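You operate a simulated robot arm through the tools that you are given. There is no shell and no other tool.

You run a simulated robot arm. Do the job below in one go: nothing can be reset, and whatever is moved stays where it is left.

## Task
The plate is hot: switch off, let it cool, then put the sensor board away.
Fine: lift the plate lid, wait till the display is under 45 C, lay the board in the upper small drawer; drawer and lid shut. Where these are worked on the way, their far stop is far enough and under half their travel is too little: plate lid.

It is judged by the outcome, as a careful person would: the job done as asked, and still so three seconds after it is handed in. It fails if anything else is knocked over, pushed out of place, dropped, spilled or broken. A push-on lid holds only when it is set on centred and level and pressed home; a screw cap is set on level and turned clockwise until tight.

## Robot
A 6-joint arm with a two-finger parallel gripper, fixed in place. Base frame: the origin is at the foot of the arm, x ahead of it, y to its left, z up. Units: mm, rad, N and s.
With the tool pointing down near the work surface it reaches from about 300 to 660 mm from the base axis. Its first joint turns from -2.007 to 2.007 rad. Payload 3.43 kg.
Tool frame: the origin (TCP) lies between the finger pads and is the grasp point; the fingertips stand 34 mm ahead of it; z points along the fingers, y is the line along which they close. The gripper opens to 128 mm. The fingers are 24 mm wide and 12 mm thick; the gripper's body (48 by 130 mm) begins 96 mm behind the TCP.
Orientation is that of the tool frame in the base frame, as [roll, pitch, yaw] about the fixed x, y, z axes, in that order (R = Rz(yaw) Ry(pitch) Rx(roll)). With the fingers straight down and closing along the base's y, the tool's x points along the base's -x, its y along +y and its z along -z.

## Interface
- The arm moves only by the tool play_rows. Its argument "deltas" is a list of rows, each a list of 7 numbers: the shift along the base's x, y, z in cm, then the turn, a rotation vector about the base's x, y, z in rad, then the gripper command, from -1 (fully open) to 1 (shut), values between in proportion. In form: [[tx, ty, tz, wx, wy, wz, claw], ...]. A call has 1 to 20 rows; each row shifts and turns the commanded pose from where the row before left it. Rows are played at 5 a second. More than 50 mm and 0.15 rad between two rows, or a gripper value outside its range, and nothing of the call is played. Where a pose cannot be reached the arm comes as near as it can. A force on the tool above 40 N (or 10 N above the force at the start of the call, whichever is more), or a blocked arm, ends the call early, and 0.2 s more pass. Each finger travels about 153 mm/s and halts on what it meets, pressing with about 34 N; the grip force reading is that of the motor and also rises with nothing between the fingers. The clock runs only during rows and for 0.2 s after the last one: add rows that do not move to give the fingers time. The reply holds the time, the measured pose of the TCP, the force on the tool along the base axes, the opening and the grip force, in the units named above and with some noise, with the torque about the TCP (base axes, N m) and any sound that the robot's microphone picked up, and new pictures: "pictures" is both (left out), scene, wrist or none.
- Cameras (640 x 400 px; columns grow to the right, rows downward): "scene" is fixed at [400.5, 500.3, 1771.5]; the picture's right is [-0.98, -0.20, 0.00], its down [-0.17, 0.83, -0.53] and it looks along [0.11, -0.52, -0.85] (base axes); focal length 276 px, centre (320, 200). "wrist" rides on the gripper at [76, -11, -160] in the tool frame; the picture's right is [0.15, 0.99, 0.00], its down [-0.88, 0.13, -0.46] and it looks along [-0.45, 0.07, 0.89] (tool axes); focal length 234 px, centre (320, 200). There is no depth. A picture from a camera that has moved, and an enlarged one, comes with that camera's place and axes in the base frame and with its lens.
- slide_trunk(by): slides the trunk up (or, below 0, down) by that many mm; the arm rides with it, the base frame stays. It gives what a move gives, with no picture.
- zoom(camera, box): a new picture of the part [left, top, right, bottom] of that camera's present view, enlarged. The clock stands still meanwhile.
- job_done(): hands the job in; it is judged then, once.

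Nothing tells you positions but the pictures and the camera data. Unless the task says otherwise, let go and move clear before handing in.

The tools are called as name(argument=value, ...) on one line, values as JSON. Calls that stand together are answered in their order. play_rows: Moves the arm, as the interface text tells. Its arguments: {"type":"object","properties":{"deltas":{"type":"array"},"pictures":{"type":"string","enum":["both","scene","wrist","none"]}},"required":["deltas"]} The other tools are called the same way: slide_trunk (by) slides the trunk up or down; zoom (camera, box) takes an enlarged picture of a part of a camera's view; job_done () hands the job in.

At the start:

```text
t: 0.0
position: [374.0, 14.9, 1383.2]
orientation: [-3.141, 0.0, -3.141]
ft_force: [-0.4, 0.0, -0.4]
moment: [0.0, -0.01, -0.04]
opening: 127.9
gripper_force: 0.0
trunk travel left (down, up): [-925.0, 65.0]
```

scene: 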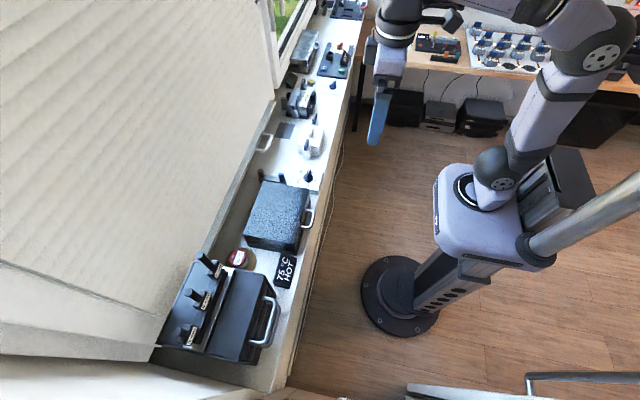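
wrist: 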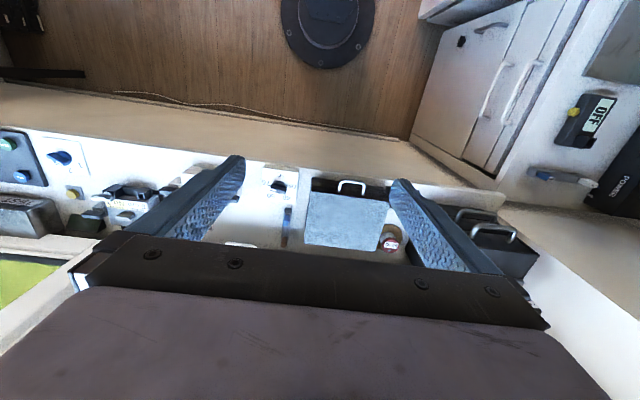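

I see a long bench ahead of the arm with a hot plate (display "75 C HOT"), a dark drawer-like box near the scene's lower left, and various other devices. I will take enlarged pictures first to identify everything.

zoom(camera="scene", box=[140, 160, 340, 380])

zoom(camera="scene", box=[240, 0, 380, 190])

zoom(camera="scene", box=[380, 0, 640, 140])

zoom(camera="wrist", box=[400, 0, 640, 220])

zoom(camera="wrist", box=[0, 90, 240, 300])

zoom(camera="wrist", box=[200, 130, 440, 290])

```text
1.82 times, centred on (240, 270) of scene
camera zoom: at [400.5, 500.3, 1771.5], right [-0.98, -0.2, 0.0], down [-0.17, 0.83, -0.53], along [0.11, -0.52, -0.85], focal length 502 px, centre (466, 73)
```

zoom: 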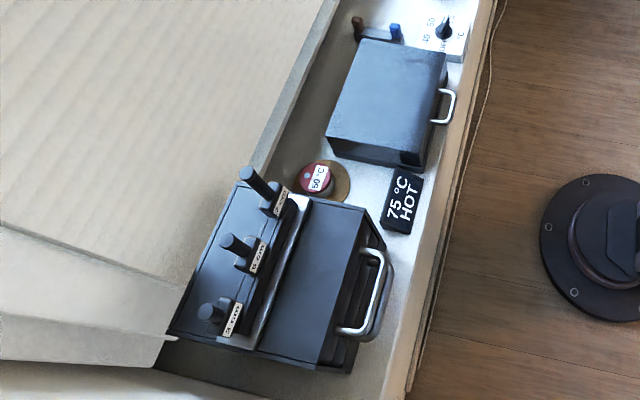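

```text
2.11 times, centred on (310, 95) of scene
camera zoom: at [400.5, 500.3, 1771.5], right [-0.98, -0.2, 0.0], down [-0.17, 0.83, -0.53], along [0.11, -0.52, -0.85], focal length 581 px, centre (341, 421)
```

zoom: 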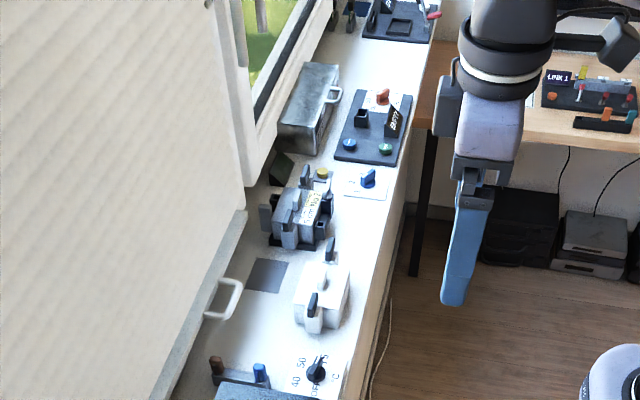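

```text
2.46 times, centred on (510, 70) of scene
camera zoom: at [400.5, 500.3, 1771.5], right [-0.98, -0.2, 0.0], down [-0.17, 0.83, -0.53], along [0.11, -0.52, -0.85], focal length 679 px, centre (-148, 520)
```

zoom: 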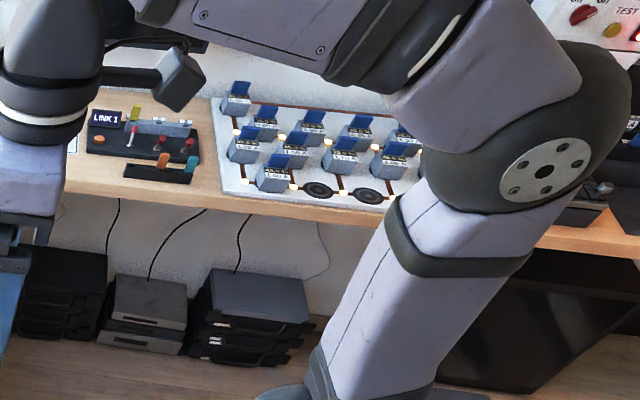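

```text
1.82 times, centred on (520, 110) of wrist
camera zoom: at [298.7, 2.5, 1542.3], right [-0.15, 0.99, 0.0], down [0.88, 0.13, 0.46], along [0.45, 0.07, -0.89], focal length 426 px, centre (-44, 364)
```

zoom: 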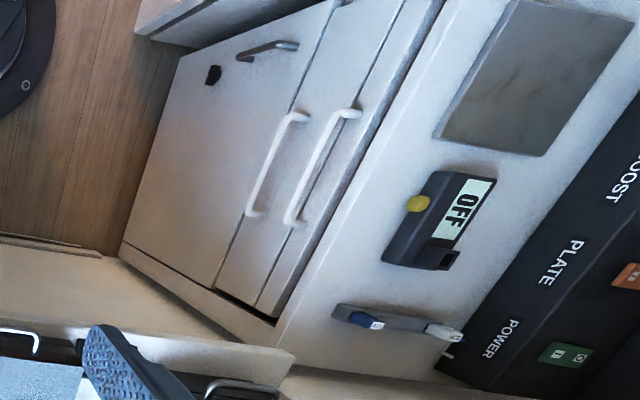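

```text
1.90 times, centred on (120, 195) of wrist
camera zoom: at [298.7, 2.5, 1542.3], right [-0.15, 0.99, 0.0], down [0.88, 0.13, 0.46], along [0.45, 0.07, -0.89], focal length 446 px, centre (701, 210)
```

zoom: 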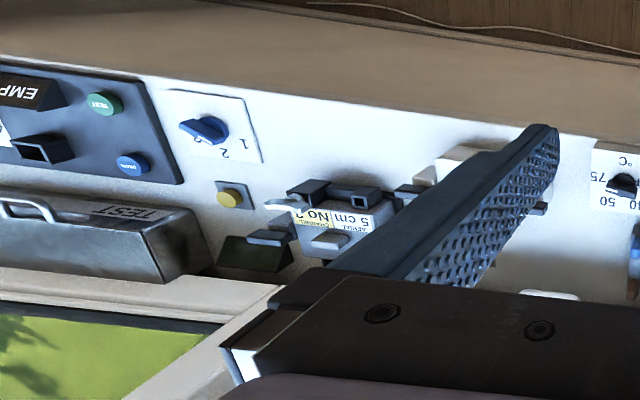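

```text
2.50 times, centred on (320, 210) of wrist
camera zoom: at [298.7, 2.5, 1542.3], right [-0.15, 0.99, 0.0], down [0.88, 0.13, 0.46], along [0.45, 0.07, -0.89], focal length 585 px, centre (320, 175)
```

zoom: 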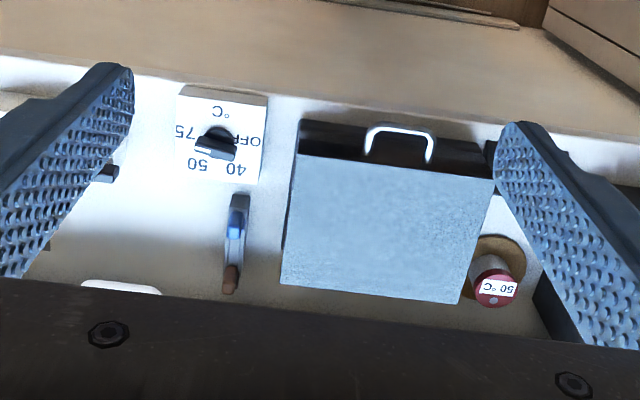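

The hot plate box with the wire handle seems to be at about x 520, y 120, z 1000, with a dial (OFF/40/50/75) to its right and a display to its left. Next I move the arm gently sideways, well above everything, to look at the left side with the wrist camera.

play_rows(deltas=[[0, 4, 0, 0, 0, 0, -1], [0, 4, 0, 0, 0, 0, -1], [0, 4, 0, 0, 0, 0, -1], [0, 4, 0, 0, 0, 0, -1], [0, 4, 0, 0, 0, 0, -1], [0, 4, 0, 0, 0, 0, -1]], pictures="both")

```text
t: 1.4
position: [374.7, 258.0, 1383.2]
orientation: [-3.14, 0.0, 3.141]
ft_force: [-0.1, -0.4, -0.2]
moment: [-0.02, 0.01, 0.0]
opening: 128.0
gripper_force: 0.1
trunk travel left (down, up): [-925.0, 65.0]
camera wrist: at [299.1, 246.3, 1542.5], right [-0.15, 0.99, 0.0], down [0.88, 0.13, 0.46], along [0.45, 0.07, -0.89], focal length 234 px, centre (320, 200)
```

scene: 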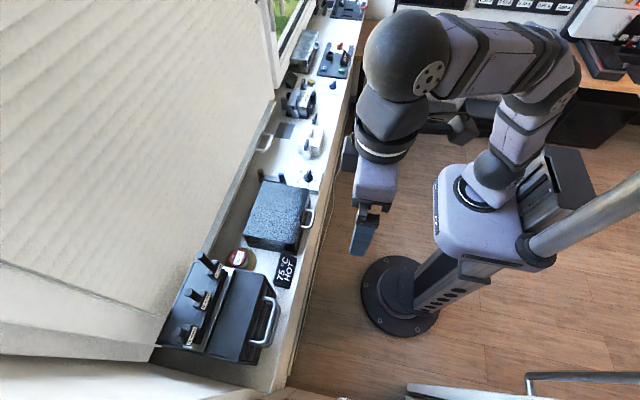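
wrist: 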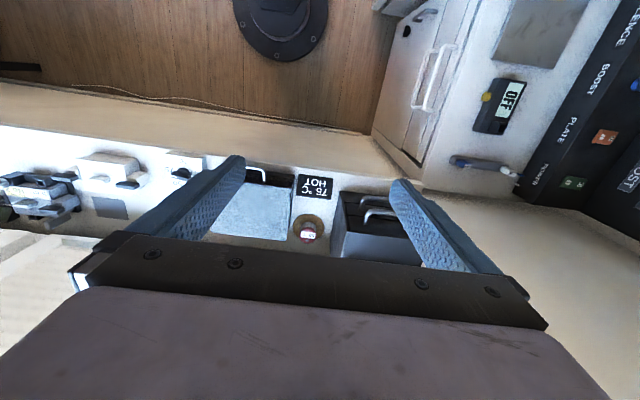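

The plate's display and the drawer unit are now better in the wrist view, and a side panel with POWER/PLATE/BOOST/SILENCE labels shows at the left. I will enlarge those parts.

zoom(camera="wrist", box=[440, 0, 640, 240])

zoom(camera="wrist", box=[200, 140, 420, 280])

zoom(camera="scene", box=[140, 230, 310, 380])

zoom(camera="scene", box=[240, 70, 340, 200])

zoom(camera="scene", box=[270, 0, 370, 100])

zoom(camera="scene", box=[440, 0, 640, 140])

```text
1.67 times, centred on (540, 120) of wrist
camera zoom: at [299.1, 246.3, 1542.5], right [-0.15, 0.99, 0.0], down [0.88, 0.13, 0.46], along [0.45, 0.07, -0.89], focal length 390 px, centre (-47, 333)
```

zoom: 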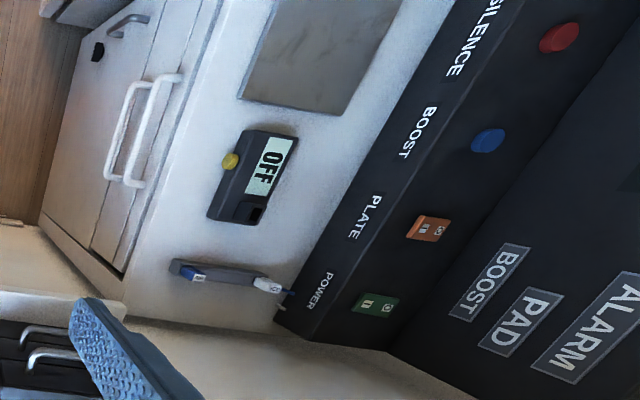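

```text
2.86 times, centred on (310, 210) of wrist
camera zoom: at [299.1, 246.3, 1542.5], right [-0.15, 0.99, 0.0], down [0.88, 0.13, 0.46], along [0.45, 0.07, -0.89], focal length 669 px, centre (349, 171)
```

zoom: 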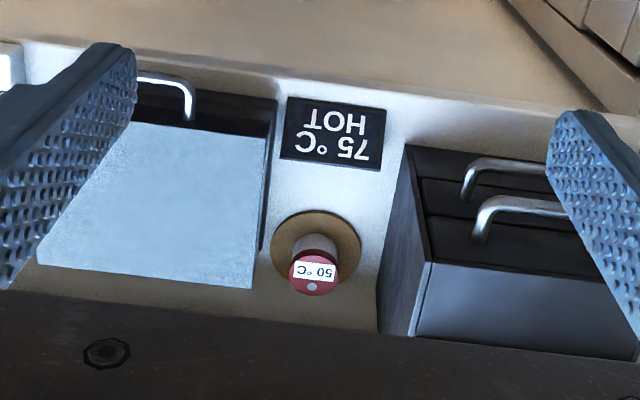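

```text
2.67 times, centred on (225, 305) of scene
camera zoom: at [400.5, 500.3, 1771.5], right [-0.98, -0.2, 0.0], down [-0.17, 0.83, -0.53], along [0.11, -0.52, -0.85], focal length 736 px, centre (573, -80)
```

zoom: 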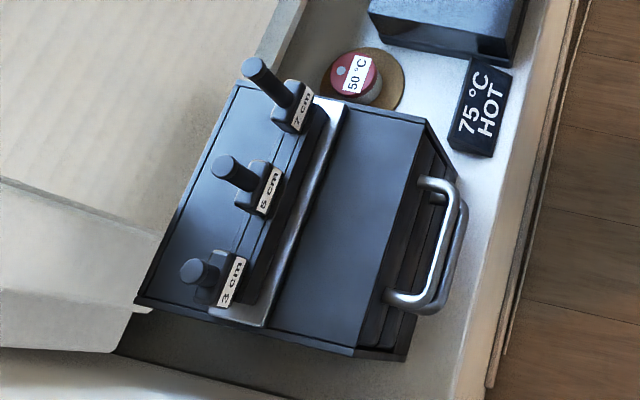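

```text
3.08 times, centred on (290, 135) of scene
camera zoom: at [400.5, 500.3, 1771.5], right [-0.98, -0.2, 0.0], down [-0.17, 0.83, -0.53], along [0.11, -0.52, -0.85], focal length 849 px, centre (412, 400)
```

zoom: 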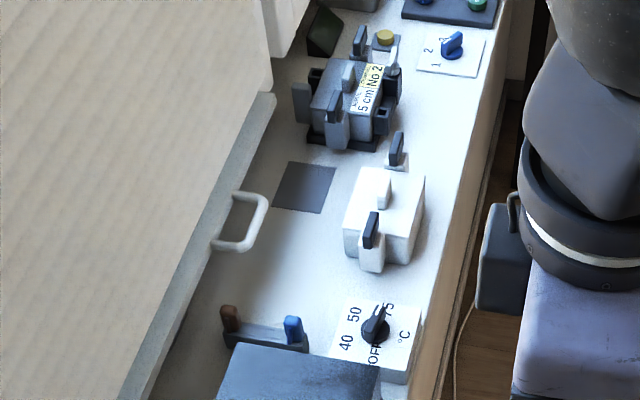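

```text
4.00 times, centred on (320, 50) of scene
camera zoom: at [400.5, 500.3, 1771.5], right [-0.98, -0.2, 0.0], down [-0.17, 0.83, -0.53], along [0.11, -0.52, -0.85], focal length 1104 px, centre (320, 800)
```

zoom: 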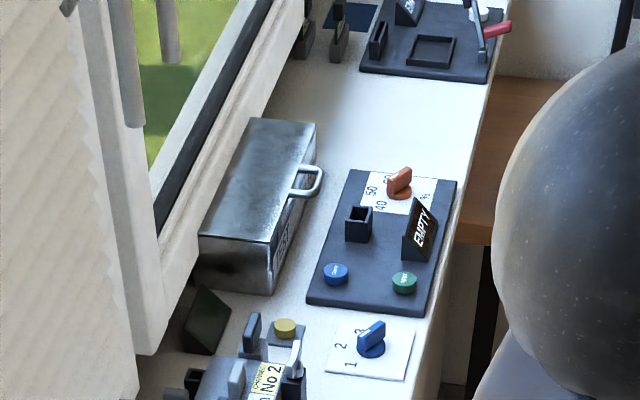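

```text
2.86 times, centred on (540, 70) of scene
camera zoom: at [400.5, 500.3, 1771.5], right [-0.98, -0.2, 0.0], down [-0.17, 0.83, -0.53], along [0.11, -0.52, -0.85], focal length 788 px, centre (-309, 571)
```

zoom: 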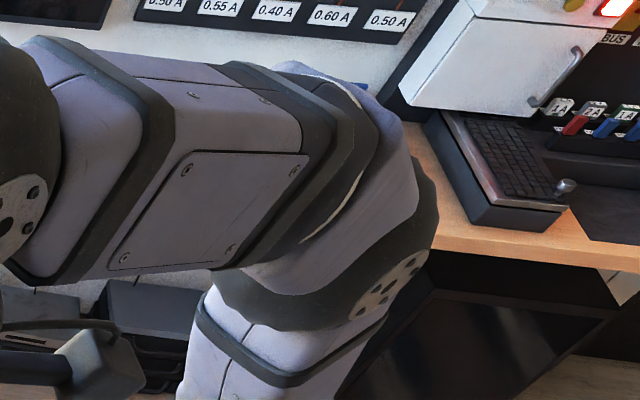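

The display reads 75 °C HOT, the plate has its own dial (OFF/40/50/75), and the drawer unit with two wire handles stands left of it. I now move back over the dial and lower the trunk a bit to see the plate and the dial closely.

play_rows(deltas=[[0, -4, 0, 0, 0, 0, -1], [0, -4, 0, 0, 0, 0, -1], [0, -4, 0, 0, 0, 0, -1], [0, -4, 0, 0, 0, 0, -1], [0, -4, 0, 0, 0, 0, -1], [0, -3, 0, 0, 0, 0, -1]], pictures="none")

slide_trunk(by=-150)

play_rows(deltas=[[0, 0, 0, 0, 0, 0, -1]], pictures="both")

```text
t: 2.8
position: [375.7, 21.7, 1383.4]
orientation: [-3.141, -0.001, -3.142]
ft_force: [0.3, 0.7, -0.2]
moment: [0.02, 0.0, 0.02]
opening: 127.9
gripper_force: 0.1
trunk travel left (down, up): [-925.0, 65.0]
```

```text
t: 4.5
position: [376.5, 22.9, 1233.6]
orientation: [-3.14, 0.0, -3.141]
ft_force: [-0.4, -0.2, -0.1]
moment: [0.0, 0.0, 0.01]
opening: 128.1
gripper_force: 0.1
trunk travel left (down, up): [-775.0, 215.0]
```

```text
t: 5.0
position: [376.7, 24.0, 1233.7]
orientation: [-3.14, 0.0, 3.141]
ft_force: [-0.2, 0.0, 0.2]
moment: [-0.02, -0.06, 0.01]
opening: 127.8
gripper_force: 0.1
trunk travel left (down, up): [-775.0, 215.0]
camera wrist: at [299.7, 11.9, 1393.6], right [-0.15, 0.99, 0.0], down [0.88, 0.13, 0.46], along [0.45, 0.07, -0.89], focal length 234 px, centre (320, 200)
```

scene: 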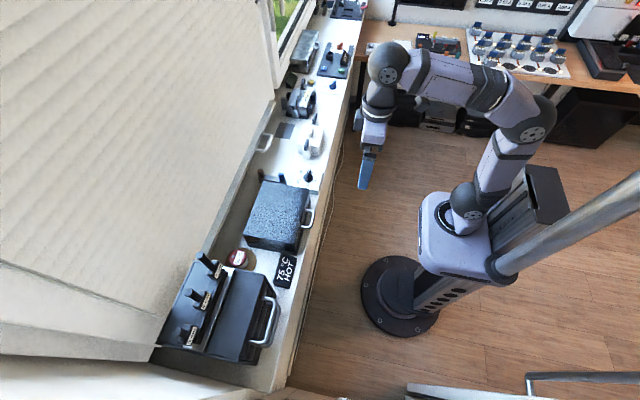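
wrist: 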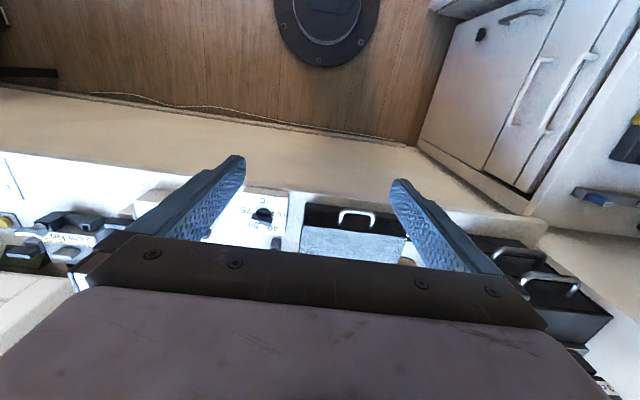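

I am over the dial area but too far back; I move forward about 110 mm, still well above everything, to see the dial and plate between the fingers.

play_rows(deltas=[[4, 0, 0, 0, 0, 0, -1], [4, 0, 0, 0, 0, 0, -1], [4, 1, 0, 0, 0, 0, -1], [0, 0, 0, 0, 0, 0, -1]], pictures="both")

```text
t: 6.0
position: [494.2, 32.8, 1233.6]
orientation: [-3.141, 0.002, -3.141]
ft_force: [0.8, 0.3, -0.3]
moment: [0.03, -0.03, 0.01]
opening: 127.9
gripper_force: 0.1
trunk travel left (down, up): [-775.0, 215.0]
camera wrist: at [418.8, 21.1, 1394.5], right [-0.15, 0.99, 0.0], down [0.88, 0.13, 0.46], along [0.45, 0.07, -0.89], focal length 234 px, centre (320, 200)
```

scene: 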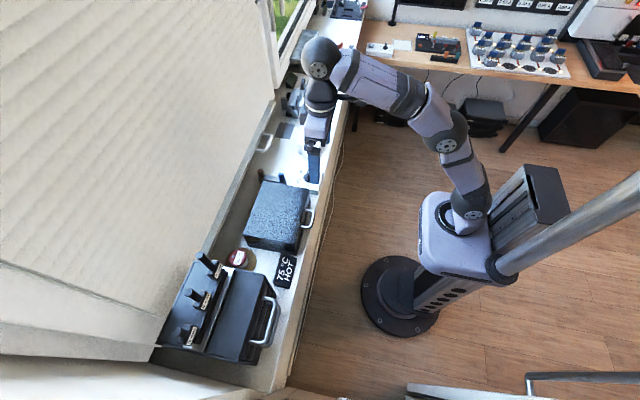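
wrist: 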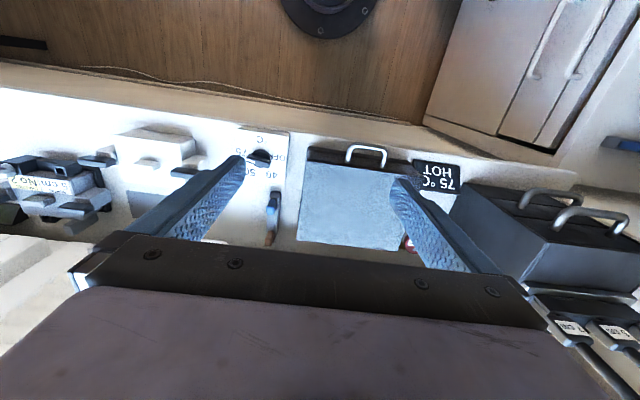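

zoom(camera="wrist", box=[180, 110, 480, 260])

zoom(camera="wrist", box=[0, 110, 220, 250])

zoom(camera="wrist", box=[430, 130, 640, 370])

zoom(camera="scene", box=[240, 130, 340, 260])

zoom(camera="scene", box=[350, 0, 600, 150])

```text
2.13 times, centred on (330, 185) of wrist
camera zoom: at [418.8, 21.1, 1394.5], right [-0.15, 0.99, 0.0], down [0.88, 0.13, 0.46], along [0.45, 0.07, -0.89], focal length 500 px, centre (299, 232)
```

zoom: 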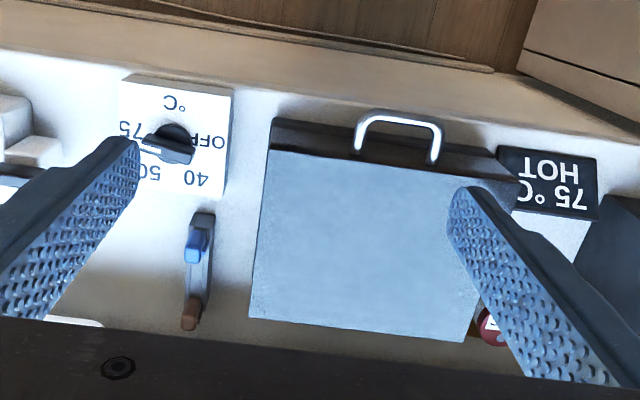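

```text
2.86 times, centred on (110, 180) of wrist
camera zoom: at [418.8, 21.1, 1394.5], right [-0.15, 0.99, 0.0], down [0.88, 0.13, 0.46], along [0.45, 0.07, -0.89], focal length 669 px, centre (920, 257)
```

zoom: 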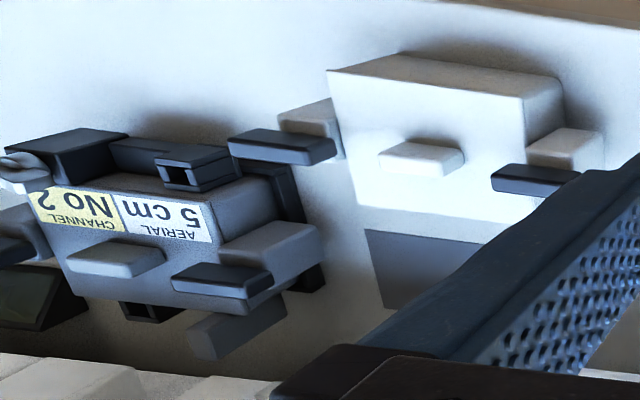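

```text
1.67 times, centred on (535, 250) of wrist
camera zoom: at [418.8, 21.1, 1394.5], right [-0.15, 0.99, 0.0], down [0.88, 0.13, 0.46], along [0.45, 0.07, -0.89], focal length 390 px, centre (-38, 117)
```

zoom: 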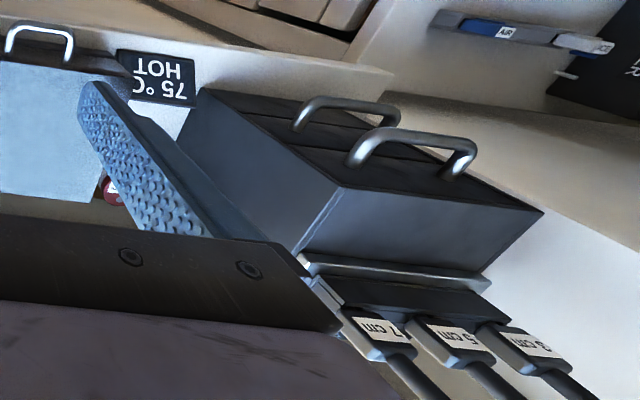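

```text
3.08 times, centred on (290, 195) of scene
camera zoom: at [400.5, 500.3, 1771.5], right [-0.98, -0.2, 0.0], down [-0.17, 0.83, -0.53], along [0.11, -0.52, -0.85], focal length 849 px, centre (412, 215)
```

zoom: 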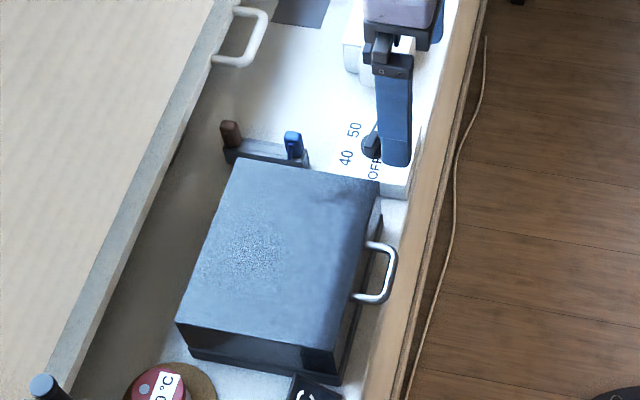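

```text
2.56 times, centred on (475, 75) of scene
camera zoom: at [400.5, 500.3, 1771.5], right [-0.98, -0.2, 0.0], down [-0.17, 0.83, -0.53], along [0.11, -0.52, -0.85], focal length 706 px, centre (-77, 520)
```

zoom: 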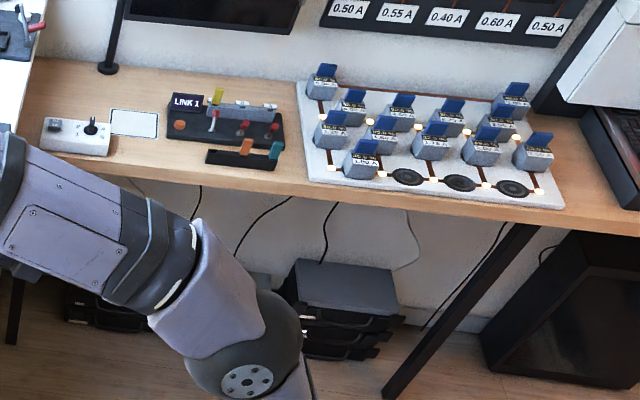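

The knob of the plate's dial is at about (560, -66, 990), its pointer towards 75; the lid handle bar is at about (501, 109, 1022) with the hinge at the back near x 707. I go nearer to the dial for a close look.

play_rows(deltas=[[0, -4, -2, 0, 0, 0, -1], [0, -4, -3, 0, 0, 0, -1], [0, -2, -3, 0, 0, 0, -1], [0, 0, 0, 0, 0, 0, -1]], pictures="wrist")

zoom(camera="wrist", box=[220, 60, 480, 240])

```text
t: 7.0
position: [496.8, -66.0, 1154.1]
orientation: [-3.141, 0.001, 3.14]
ft_force: [-0.5, -0.3, -0.4]
moment: [-0.01, 0.02, 0.02]
opening: 128.0
gripper_force: 0.0
trunk travel left (down, up): [-775.0, 215.0]
camera wrist: at [420.3, -78.8, 1314.2], right [-0.15, 0.99, 0.0], down [0.88, 0.13, 0.46], along [0.45, 0.07, -0.89], focal length 234 px, centre (320, 200)
```

wrist: 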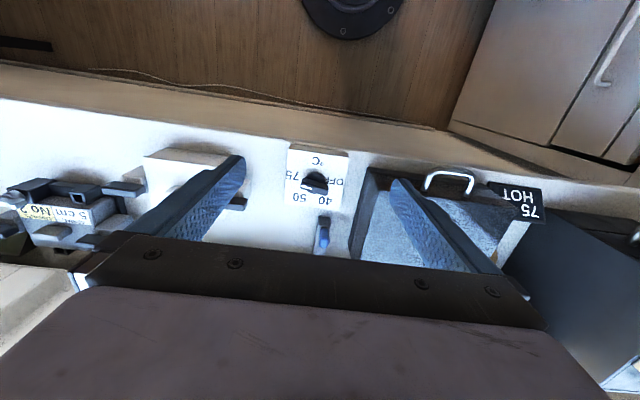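

```text
2.22 times, centred on (350, 150) of wrist
camera zoom: at [420.3, -78.8, 1314.2], right [-0.15, 0.99, 0.0], down [0.88, 0.13, 0.46], along [0.45, 0.07, -0.89], focal length 520 px, centre (253, 311)
```

zoom: 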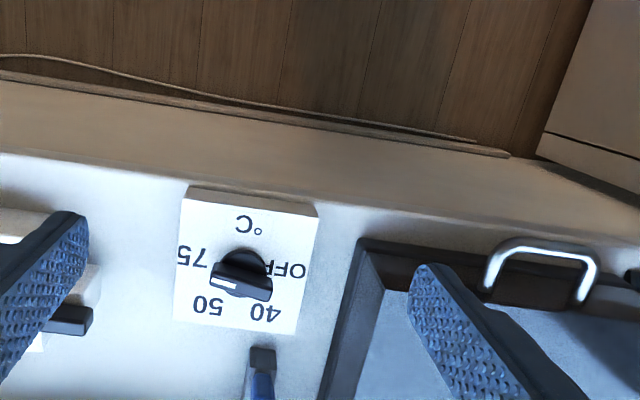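

The dial plate's top is near z 973 with its knob bar lying along y, centred near (560, -65), pointing to 75 at -y; OFF is half a turn away, counter-clockwise from above. I turn the tool a quarter and come above the knob with the fingers part open.

play_rows(deltas=[[0.575, 0.01, -0.6, 0, 0, -0.1428, -0.1], [0.575, 0.01, -0.6, 0, 0, -0.1428, -0.1], [0.575, 0.01, -0.6, 0, 0, -0.1428, -0.1], [0.575, 0.01, -0.6, 0, 0, -0.1428, -0.1], [0.575, 0.01, -0.6, 0, 0, -0.1428, -0.1], [0.575, 0.01, -0.6, 0, 0, -0.1428, -0.1], [0.575, 0.01, -0.6, 0, 0, -0.1428, -0.1], [0.575, 0.01, -0.6, 0, 0, -0.1428, -0.1], [0.575, 0.01, -0.6, 0, 0, -0.1428, -0.1], [0.575, 0.01, -0.6, 0, 0, -0.1428, -0.1], [0.575, 0.01, -0.6, 0, 0, -0.1428, -0.1], [0, 0, 0, 0, 0, 0, -0.1]], pictures="both")

zoom(camera="wrist", box=[240, 80, 400, 220])

```text
t: 9.6
position: [558.6, -64.7, 1087.9]
orientation: [3.141, 0.001, 1.568]
ft_force: [0.3, 0.5, -0.7]
moment: [0.0, -0.02, 0.01]
opening: 70.3
gripper_force: 0.0
trunk travel left (down, up): [-775.0, 215.0]
camera wrist: at [547.7, 10.4, 1248.8], right [0.99, 0.14, 0.0], down [0.13, -0.88, 0.46], along [0.07, -0.45, -0.89], focal length 234 px, centre (320, 200)
```

scene: 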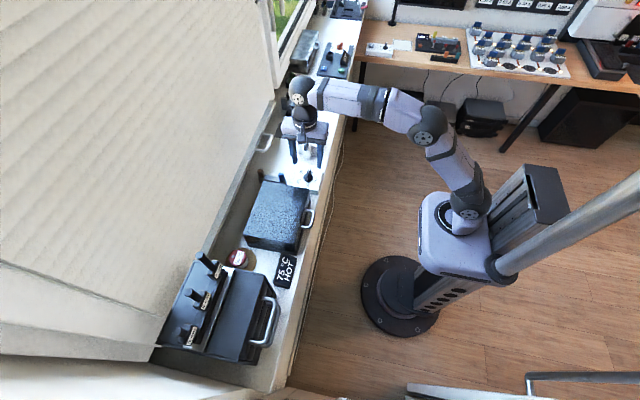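
wrist: 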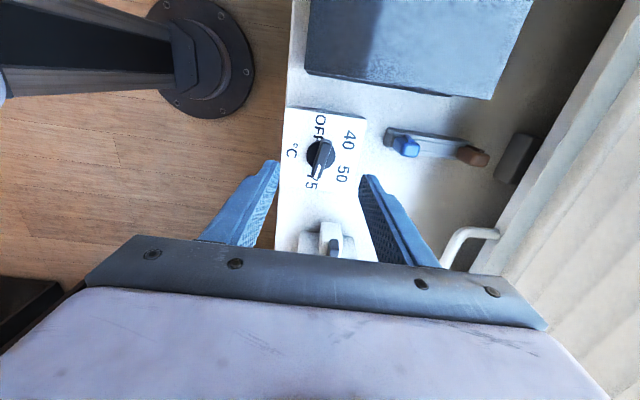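

```text
2.86 times, centred on (320, 150) of wrist
camera zoom: at [547.7, 10.4, 1248.8], right [0.99, 0.14, 0.0], down [0.13, -0.88, 0.46], along [0.07, -0.45, -0.89], focal length 669 px, centre (320, 343)
```

zoom: 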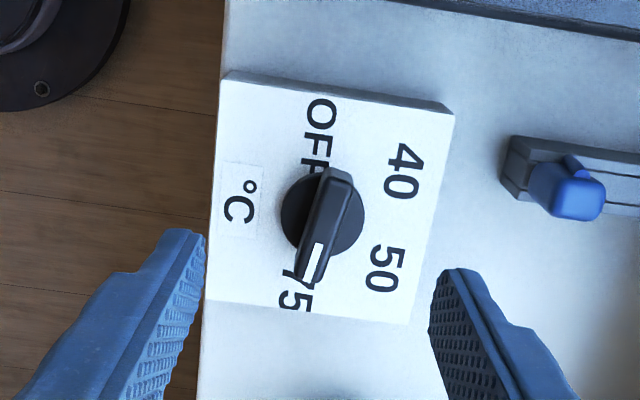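

The wrist picture confirms the pointer at 75 and OFF about 195° away counter-clockwise; knob centre near (560, -67). I align to the bar, go down so the tips straddle it, and close.

play_rows(deltas=[[0.1, -0.15, -2, 0, 0, -0.117, -0.1], [0.07, -0.1, -2, 0, 0, 0, -0.1], [0, 0, -1.6, 0, 0, 0, -0.1], [0, 0, -0.9, 0, 0, 0, -0.1], [0, 0, 0, 0, 0, 0, 0.3], [0, 0, 0, 0, 0, 0, 0.6], [0, 0, 0, 0, 0, 0, 1], [0, 0, 0, 0, 0, 0, 1]], pictures="both")

zoom(camera="wrist", box=[240, 80, 400, 220])

```text
t: 11.3
position: [559.8, -67.4, 1023.2]
orientation: [-3.14, 0.0, 1.453]
ft_force: [-3.1, -0.5, -2.6]
moment: [-0.49, -0.02, 0.01]
opening: 11.5
gripper_force: 44.8
trunk travel left (down, up): [-775.0, 215.0]
camera wrist: at [557.8, 7.8, 1182.8], right [1.0, 0.03, 0.0], down [0.03, -0.89, 0.46], along [0.01, -0.46, -0.89], focal length 234 px, centre (320, 200)
```

scene: 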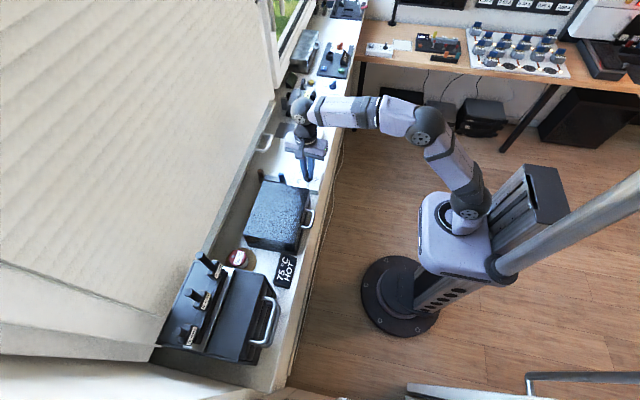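
wrist: 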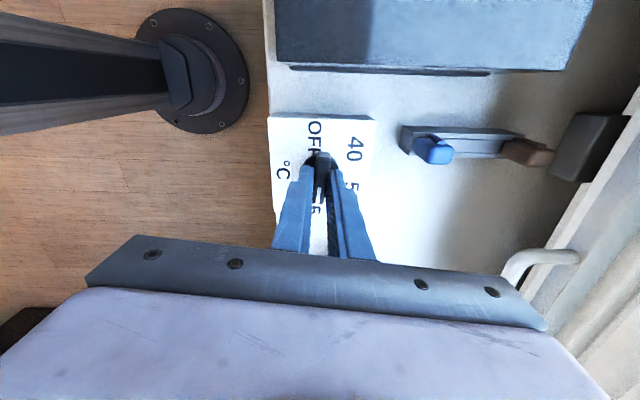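

```text
2.86 times, centred on (320, 150) of wrist
camera zoom: at [557.8, 7.8, 1182.8], right [1.0, 0.03, 0.0], down [0.03, -0.89, 0.46], along [0.01, -0.46, -0.89], focal length 669 px, centre (320, 343)
```

zoom: 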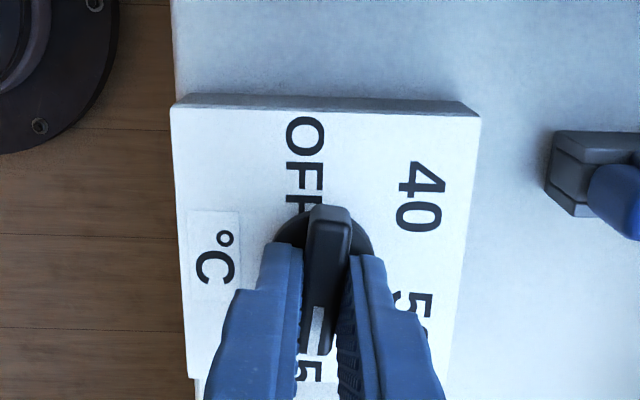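

The bar is gripped (opening 11.5 mm), close to the knob's axis. I turn it counter-clockwise in small steps, first about 112°, and check.

play_rows(deltas=[[0, 0, 0, 0, 0, 0.14, 1], [0, 0, 0, 0, 0, 0.14, 1], [0, 0, 0, 0, 0, 0.14, 1], [0, 0, 0, 0, 0, 0.14, 1], [0, 0, 0, 0, 0, 0.14, 1], [0, 0, 0, 0, 0, 0.14, 1], [0, 0, 0, 0, 0, 0.14, 1], [0, 0, 0, 0, 0, 0.14, 1], [0, 0, 0, 0, 0, 0.14, 1], [0, 0, 0, 0, 0, 0.14, 1], [0, 0, 0, 0, 0, 0.14, 1], [0, 0, 0, 0, 0, 0.14, 1], [0, 0, 0, 0, 0, 0.14, 1], [0, 0, 0, 0, 0, 0.14, 1]], pictures="wrist")

zoom(camera="wrist", box=[240, 80, 400, 220])

```text
t: 14.3
position: [562.8, -65.2, 1023.9]
orientation: [-3.14, 0.003, -2.867]
ft_force: [15.2, 13.6, 11.4]
moment: [0.32, -0.06, -0.02]
opening: 11.7
gripper_force: 45.1
trunk travel left (down, up): [-775.0, 215.0]
camera wrist: at [492.3, -96.8, 1182.6], right [-0.41, 0.91, 0.0], down [0.81, 0.36, 0.46], along [0.42, 0.19, -0.89], focal length 234 px, centre (320, 200)
```

wrist: 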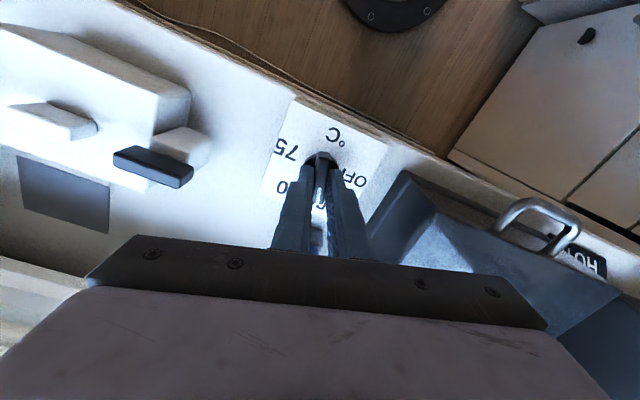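

```text
2.86 times, centred on (320, 150) of wrist
camera zoom: at [492.3, -96.8, 1182.6], right [-0.41, 0.91, 0.0], down [0.81, 0.36, 0.46], along [0.42, 0.19, -0.89], focal length 669 px, centre (320, 343)
```

zoom: 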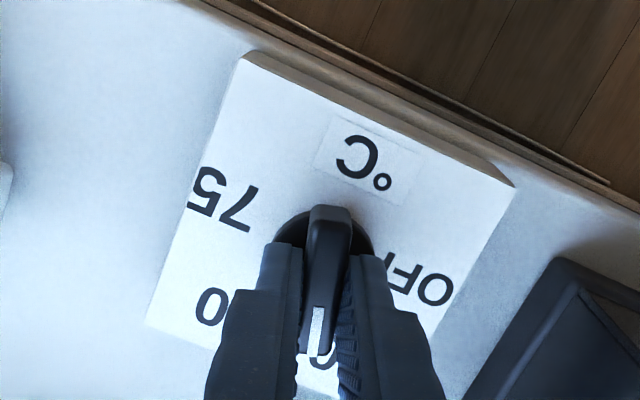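

The knob follows; a slight off-centre grip gives some side force, so I shift the hand along with it (knob axis near (560.6, -65.3)) and turn the rest of the way toward OFF.

play_rows(deltas=[[0.28, 0.22, 0.03, 0, 0, 0.0, 1], [-0.02, 0.02, 0, 0, 0, 0.14, 1], [-0.02, 0.02, 0, 0, 0, 0.14, 1], [-0.02, 0.02, 0, 0, 0, 0.14, 1], [-0.02, 0.02, 0, 0, 0, 0.14, 1], [-0.02, 0.02, 0, 0, 0, 0.14, 1], [-0.02, 0.02, 0, 0, 0, 0.14, 1], [-0.02, 0.02, 0, 0, 0, 0.14, 1], [-0.02, 0.02, 0, 0, 0, 0.14, 1]], pictures="wrist")

zoom(camera="wrist", box=[240, 80, 400, 220])

```text
t: 16.4
position: [561.4, -62.0, 1021.9]
orientation: [3.139, -0.002, -1.745]
ft_force: [-3.7, 8.8, 2.0]
moment: [-0.18, -0.06, 0.0]
opening: 11.8
gripper_force: 45.4
trunk travel left (down, up): [-775.0, 215.0]
camera wrist: at [558.7, -139.7, 1182.9], right [-1.0, 0.03, 0.0], down [0.03, 0.89, 0.45], along [0.01, 0.45, -0.89], focal length 234 px, centre (320, 200)
```

wrist: 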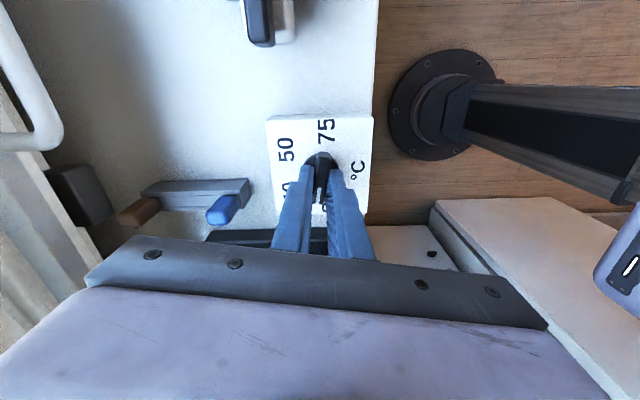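

```text
2.86 times, centred on (320, 150) of wrist
camera zoom: at [558.7, -139.7, 1182.9], right [-1.0, 0.03, 0.0], down [0.03, 0.89, 0.45], along [0.01, 0.45, -0.89], focal length 669 px, centre (320, 343)
```

zoom: 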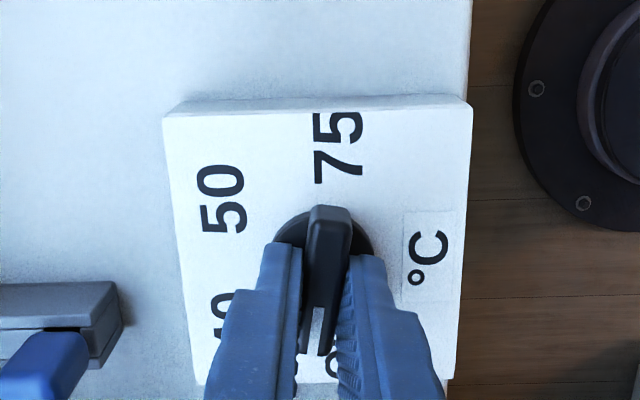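

Turned about 177° so far; the pointer is just short of OFF. I turn the remaining ~17°.

play_rows(deltas=[[-0.02, 0.0, 0, 0, 0, 0.1, 1], [-0.02, 0.0, 0, 0, 0, 0.1, 1], [0, 0, 0, 0, 0, 0.1, 1], [0, 0, 0, 0, 0, 0, 1]], pictures="wrist")

zoom(camera="wrist", box=[240, 80, 400, 220])

```text
t: 17.4
position: [560.0, -62.7, 1023.2]
orientation: [3.139, -0.002, -1.45]
ft_force: [-9.7, 6.5, -5.0]
moment: [-1.24, -0.2, -0.01]
opening: 11.9
gripper_force: 44.5
trunk travel left (down, up): [-775.0, 215.0]
camera wrist: at [580.7, -136.9, 1182.8], right [-0.96, -0.27, 0.0], down [-0.24, 0.86, 0.45], along [-0.12, 0.44, -0.89], focal length 234 px, centre (320, 200)
```

wrist: 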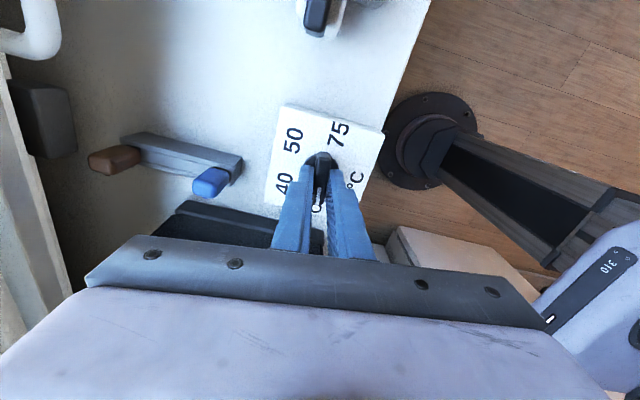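

```text
2.86 times, centred on (320, 150) of wrist
camera zoom: at [580.7, -136.9, 1182.8], right [-0.96, -0.27, 0.0], down [-0.24, 0.86, 0.45], along [-0.12, 0.44, -0.89], focal length 669 px, centre (320, 343)
```

zoom: 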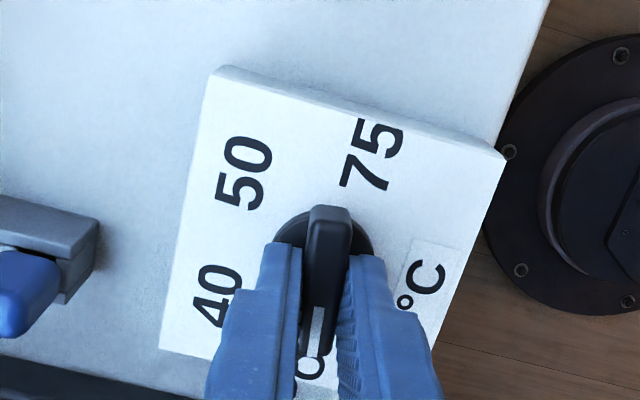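

The pointer now lies over OFF. I open the fingers and rise to check it stays there and see the display.

play_rows(deltas=[[0, 0, 0, 0, 0, 0, 0.4], [0, 0, 0, 0, 0, 0, 0.2], [0, 0, 1.5, 0, 0, 0, 0.2], [0, 0, 3, 0, 0, 0, 0.2], [0, 0, 4, 0, 0, 0, 0.2], [0, 0, 4, 0, 0, 0, 0.2], [0, -2, 0, 0, 0, 0, 0.2]], pictures="both")

zoom(camera="wrist", box=[220, 60, 420, 240])

zoom(camera="scene", box=[220, 160, 340, 300])

```text
t: 18.9
position: [561.7, -83.7, 1149.7]
orientation: [-3.14, 0.0, -1.448]
ft_force: [0.3, -0.1, -0.9]
moment: [-0.06, 0.03, 0.0]
opening: 50.9
gripper_force: 0.0
trunk travel left (down, up): [-775.0, 215.0]
camera wrist: at [582.6, -160.1, 1309.3], right [-0.96, -0.27, 0.0], down [-0.24, 0.86, 0.46], along [-0.12, 0.44, -0.89], focal length 234 px, centre (320, 200)
```

scene: 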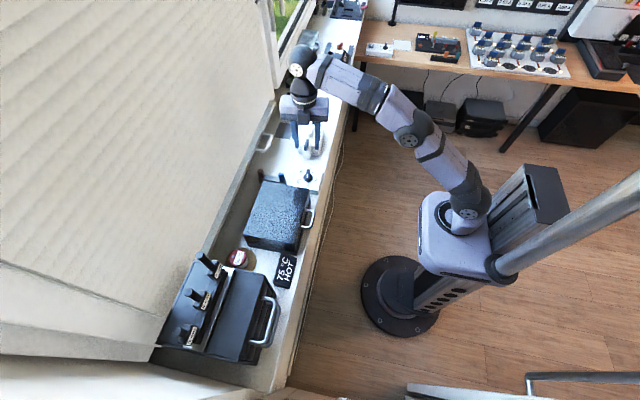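
wrist: 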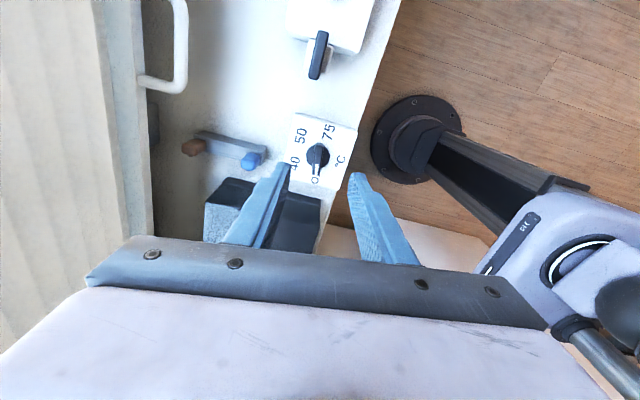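

```text
2.22 times, centred on (320, 150) of wrist
camera zoom: at [582.6, -160.1, 1309.3], right [-0.96, -0.27, 0.0], down [-0.24, 0.86, 0.46], along [-0.12, 0.44, -0.89], focal length 520 px, centre (320, 311)
```

zoom: 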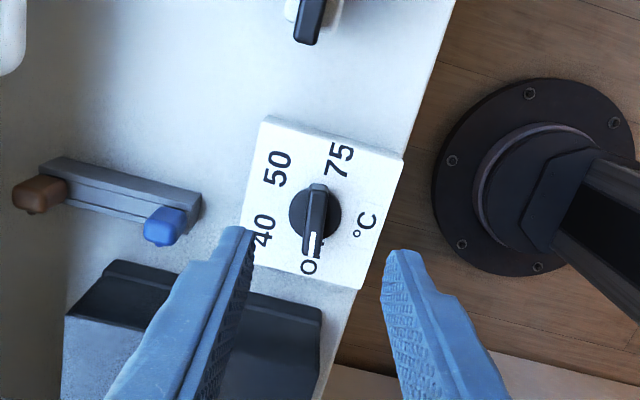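

```text
2.86 times, centred on (280, 230) of scene
camera zoom: at [400.5, 500.3, 1771.5], right [-0.98, -0.2, 0.0], down [-0.17, 0.83, -0.53], along [0.11, -0.52, -0.85], focal length 788 px, centre (434, 114)
```

zoom: 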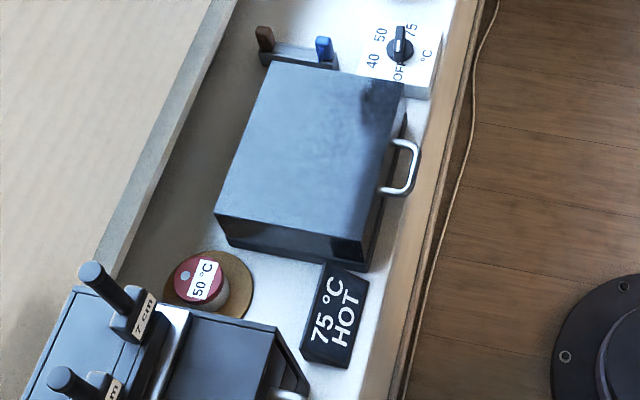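

The dial stays at OFF. Next is the lid: I move over the lid handle near (501, 109) with the fingers set to close along x, staying at z 1150 to look first.

play_rows(deltas=[[-1.6, 3.8, 0, 0, 0, -0.06, 0.3], [-1.6, 3.8, 0, 0, 0, -0.06, 0.3], [-1.6, 3.8, 0, 0, 0, 0, 0.3], [-1.3, 3.8, 0, 0, 0, 0, 0.3], [0, 4, 0, 0, 0, 0, 0.3], [0, 0, 0, 0, 0, 0, 0.3]], pictures="both")

zoom(camera="wrist", box=[200, 60, 440, 240])

zoom(camera="scene", box=[220, 160, 340, 300])

```text
t: 20.4
position: [502.2, 108.8, 1150.7]
orientation: [-3.141, 0.001, -1.571]
ft_force: [0.3, -0.6, -0.9]
moment: [0.03, -0.01, 0.0]
opening: 44.7
gripper_force: 0.0
trunk travel left (down, up): [-775.0, 215.0]
camera wrist: at [512.8, 32.3, 1310.1], right [-0.99, -0.15, 0.0], down [-0.13, 0.88, 0.46], along [-0.07, 0.45, -0.89], focal length 234 px, centre (320, 200)
```

scene: 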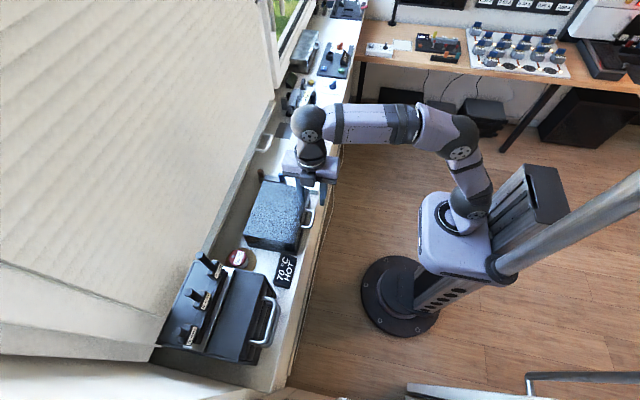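
wrist: 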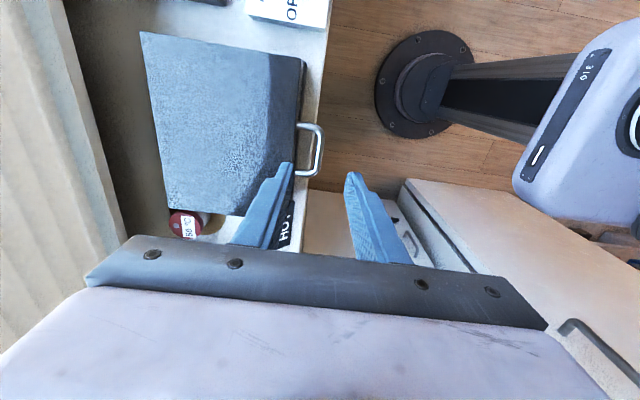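

```text
2.22 times, centred on (320, 150) of wrist
camera zoom: at [512.8, 32.3, 1310.1], right [-0.99, -0.15, 0.0], down [-0.13, 0.88, 0.46], along [-0.07, 0.45, -0.89], focal length 520 px, centre (320, 311)
```

zoom: 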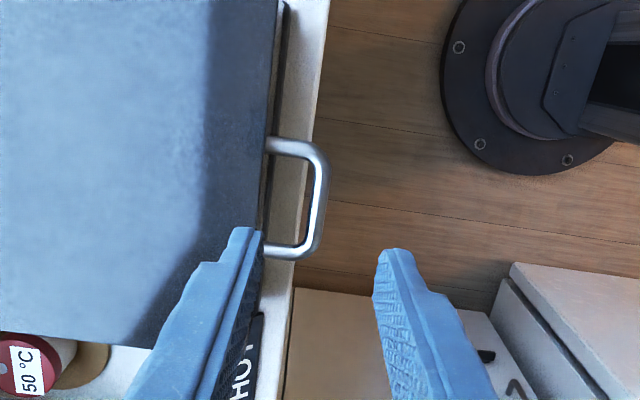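

```text
2.86 times, centred on (280, 230) of scene
camera zoom: at [400.5, 500.3, 1771.5], right [-0.98, -0.2, 0.0], down [-0.17, 0.83, -0.53], along [0.11, -0.52, -0.85], focal length 788 px, centre (434, 114)
```

zoom: 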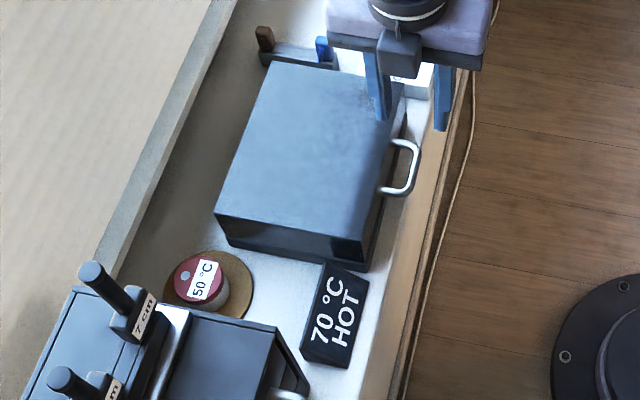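

The display already shows 70 °C; the handle bar is at about (502, 110, 1022), its legs at y 83 and 138, lid front at x≈533, hinge near x≈697. I narrow the fingers to fit the gap behind the bar and come down to just above it for a check.

play_rows(deltas=[[0.05, 0.1, 0, 0, 0, 0, 0.6], [0, 0, -3, 0, 0, 0, 0.6], [0, 0, -3, 0, 0, 0, 0.6], [0, 0, -1.4, 0, 0, 0, 0.6], [0, 0, 0, 0, 0, 0, 0.6]], pictures="wrist")

zoom(camera="wrist", box=[240, 80, 400, 220])

```text
t: 21.6
position: [500.4, 110.7, 1073.4]
orientation: [3.141, 0.0, -1.57]
ft_force: [0.4, -0.4, -0.2]
moment: [0.0, 0.01, 0.03]
opening: 25.5
gripper_force: 0.0
trunk travel left (down, up): [-775.0, 215.0]
camera wrist: at [512.1, 33.0, 1234.2], right [-0.99, -0.15, 0.0], down [-0.13, 0.88, 0.46], along [-0.07, 0.45, -0.89], focal length 234 px, centre (320, 200)
```

wrist: 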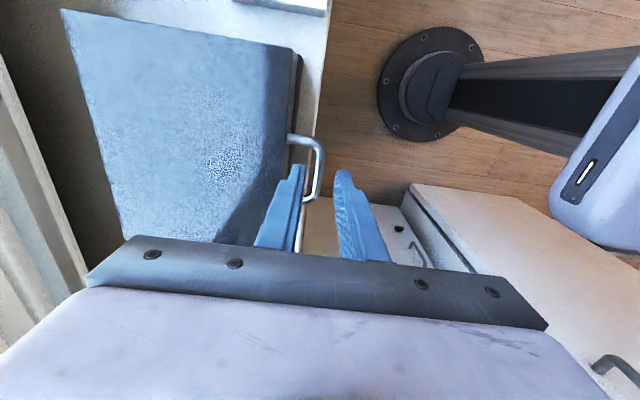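

```text
2.86 times, centred on (320, 150) of wrist
camera zoom: at [512.1, 33.0, 1234.2], right [-0.99, -0.15, 0.0], down [-0.13, 0.88, 0.46], along [-0.07, 0.45, -0.89], focal length 669 px, centre (320, 343)
```

zoom: 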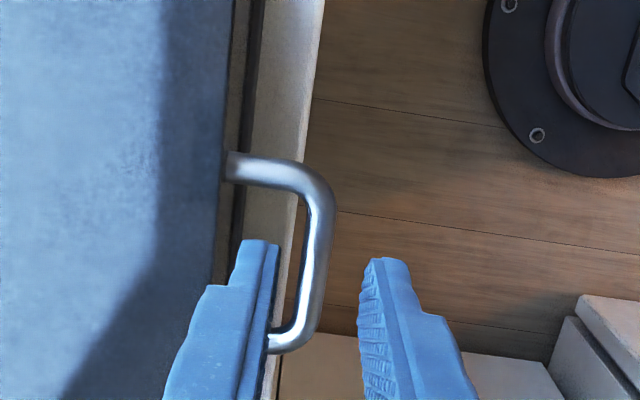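

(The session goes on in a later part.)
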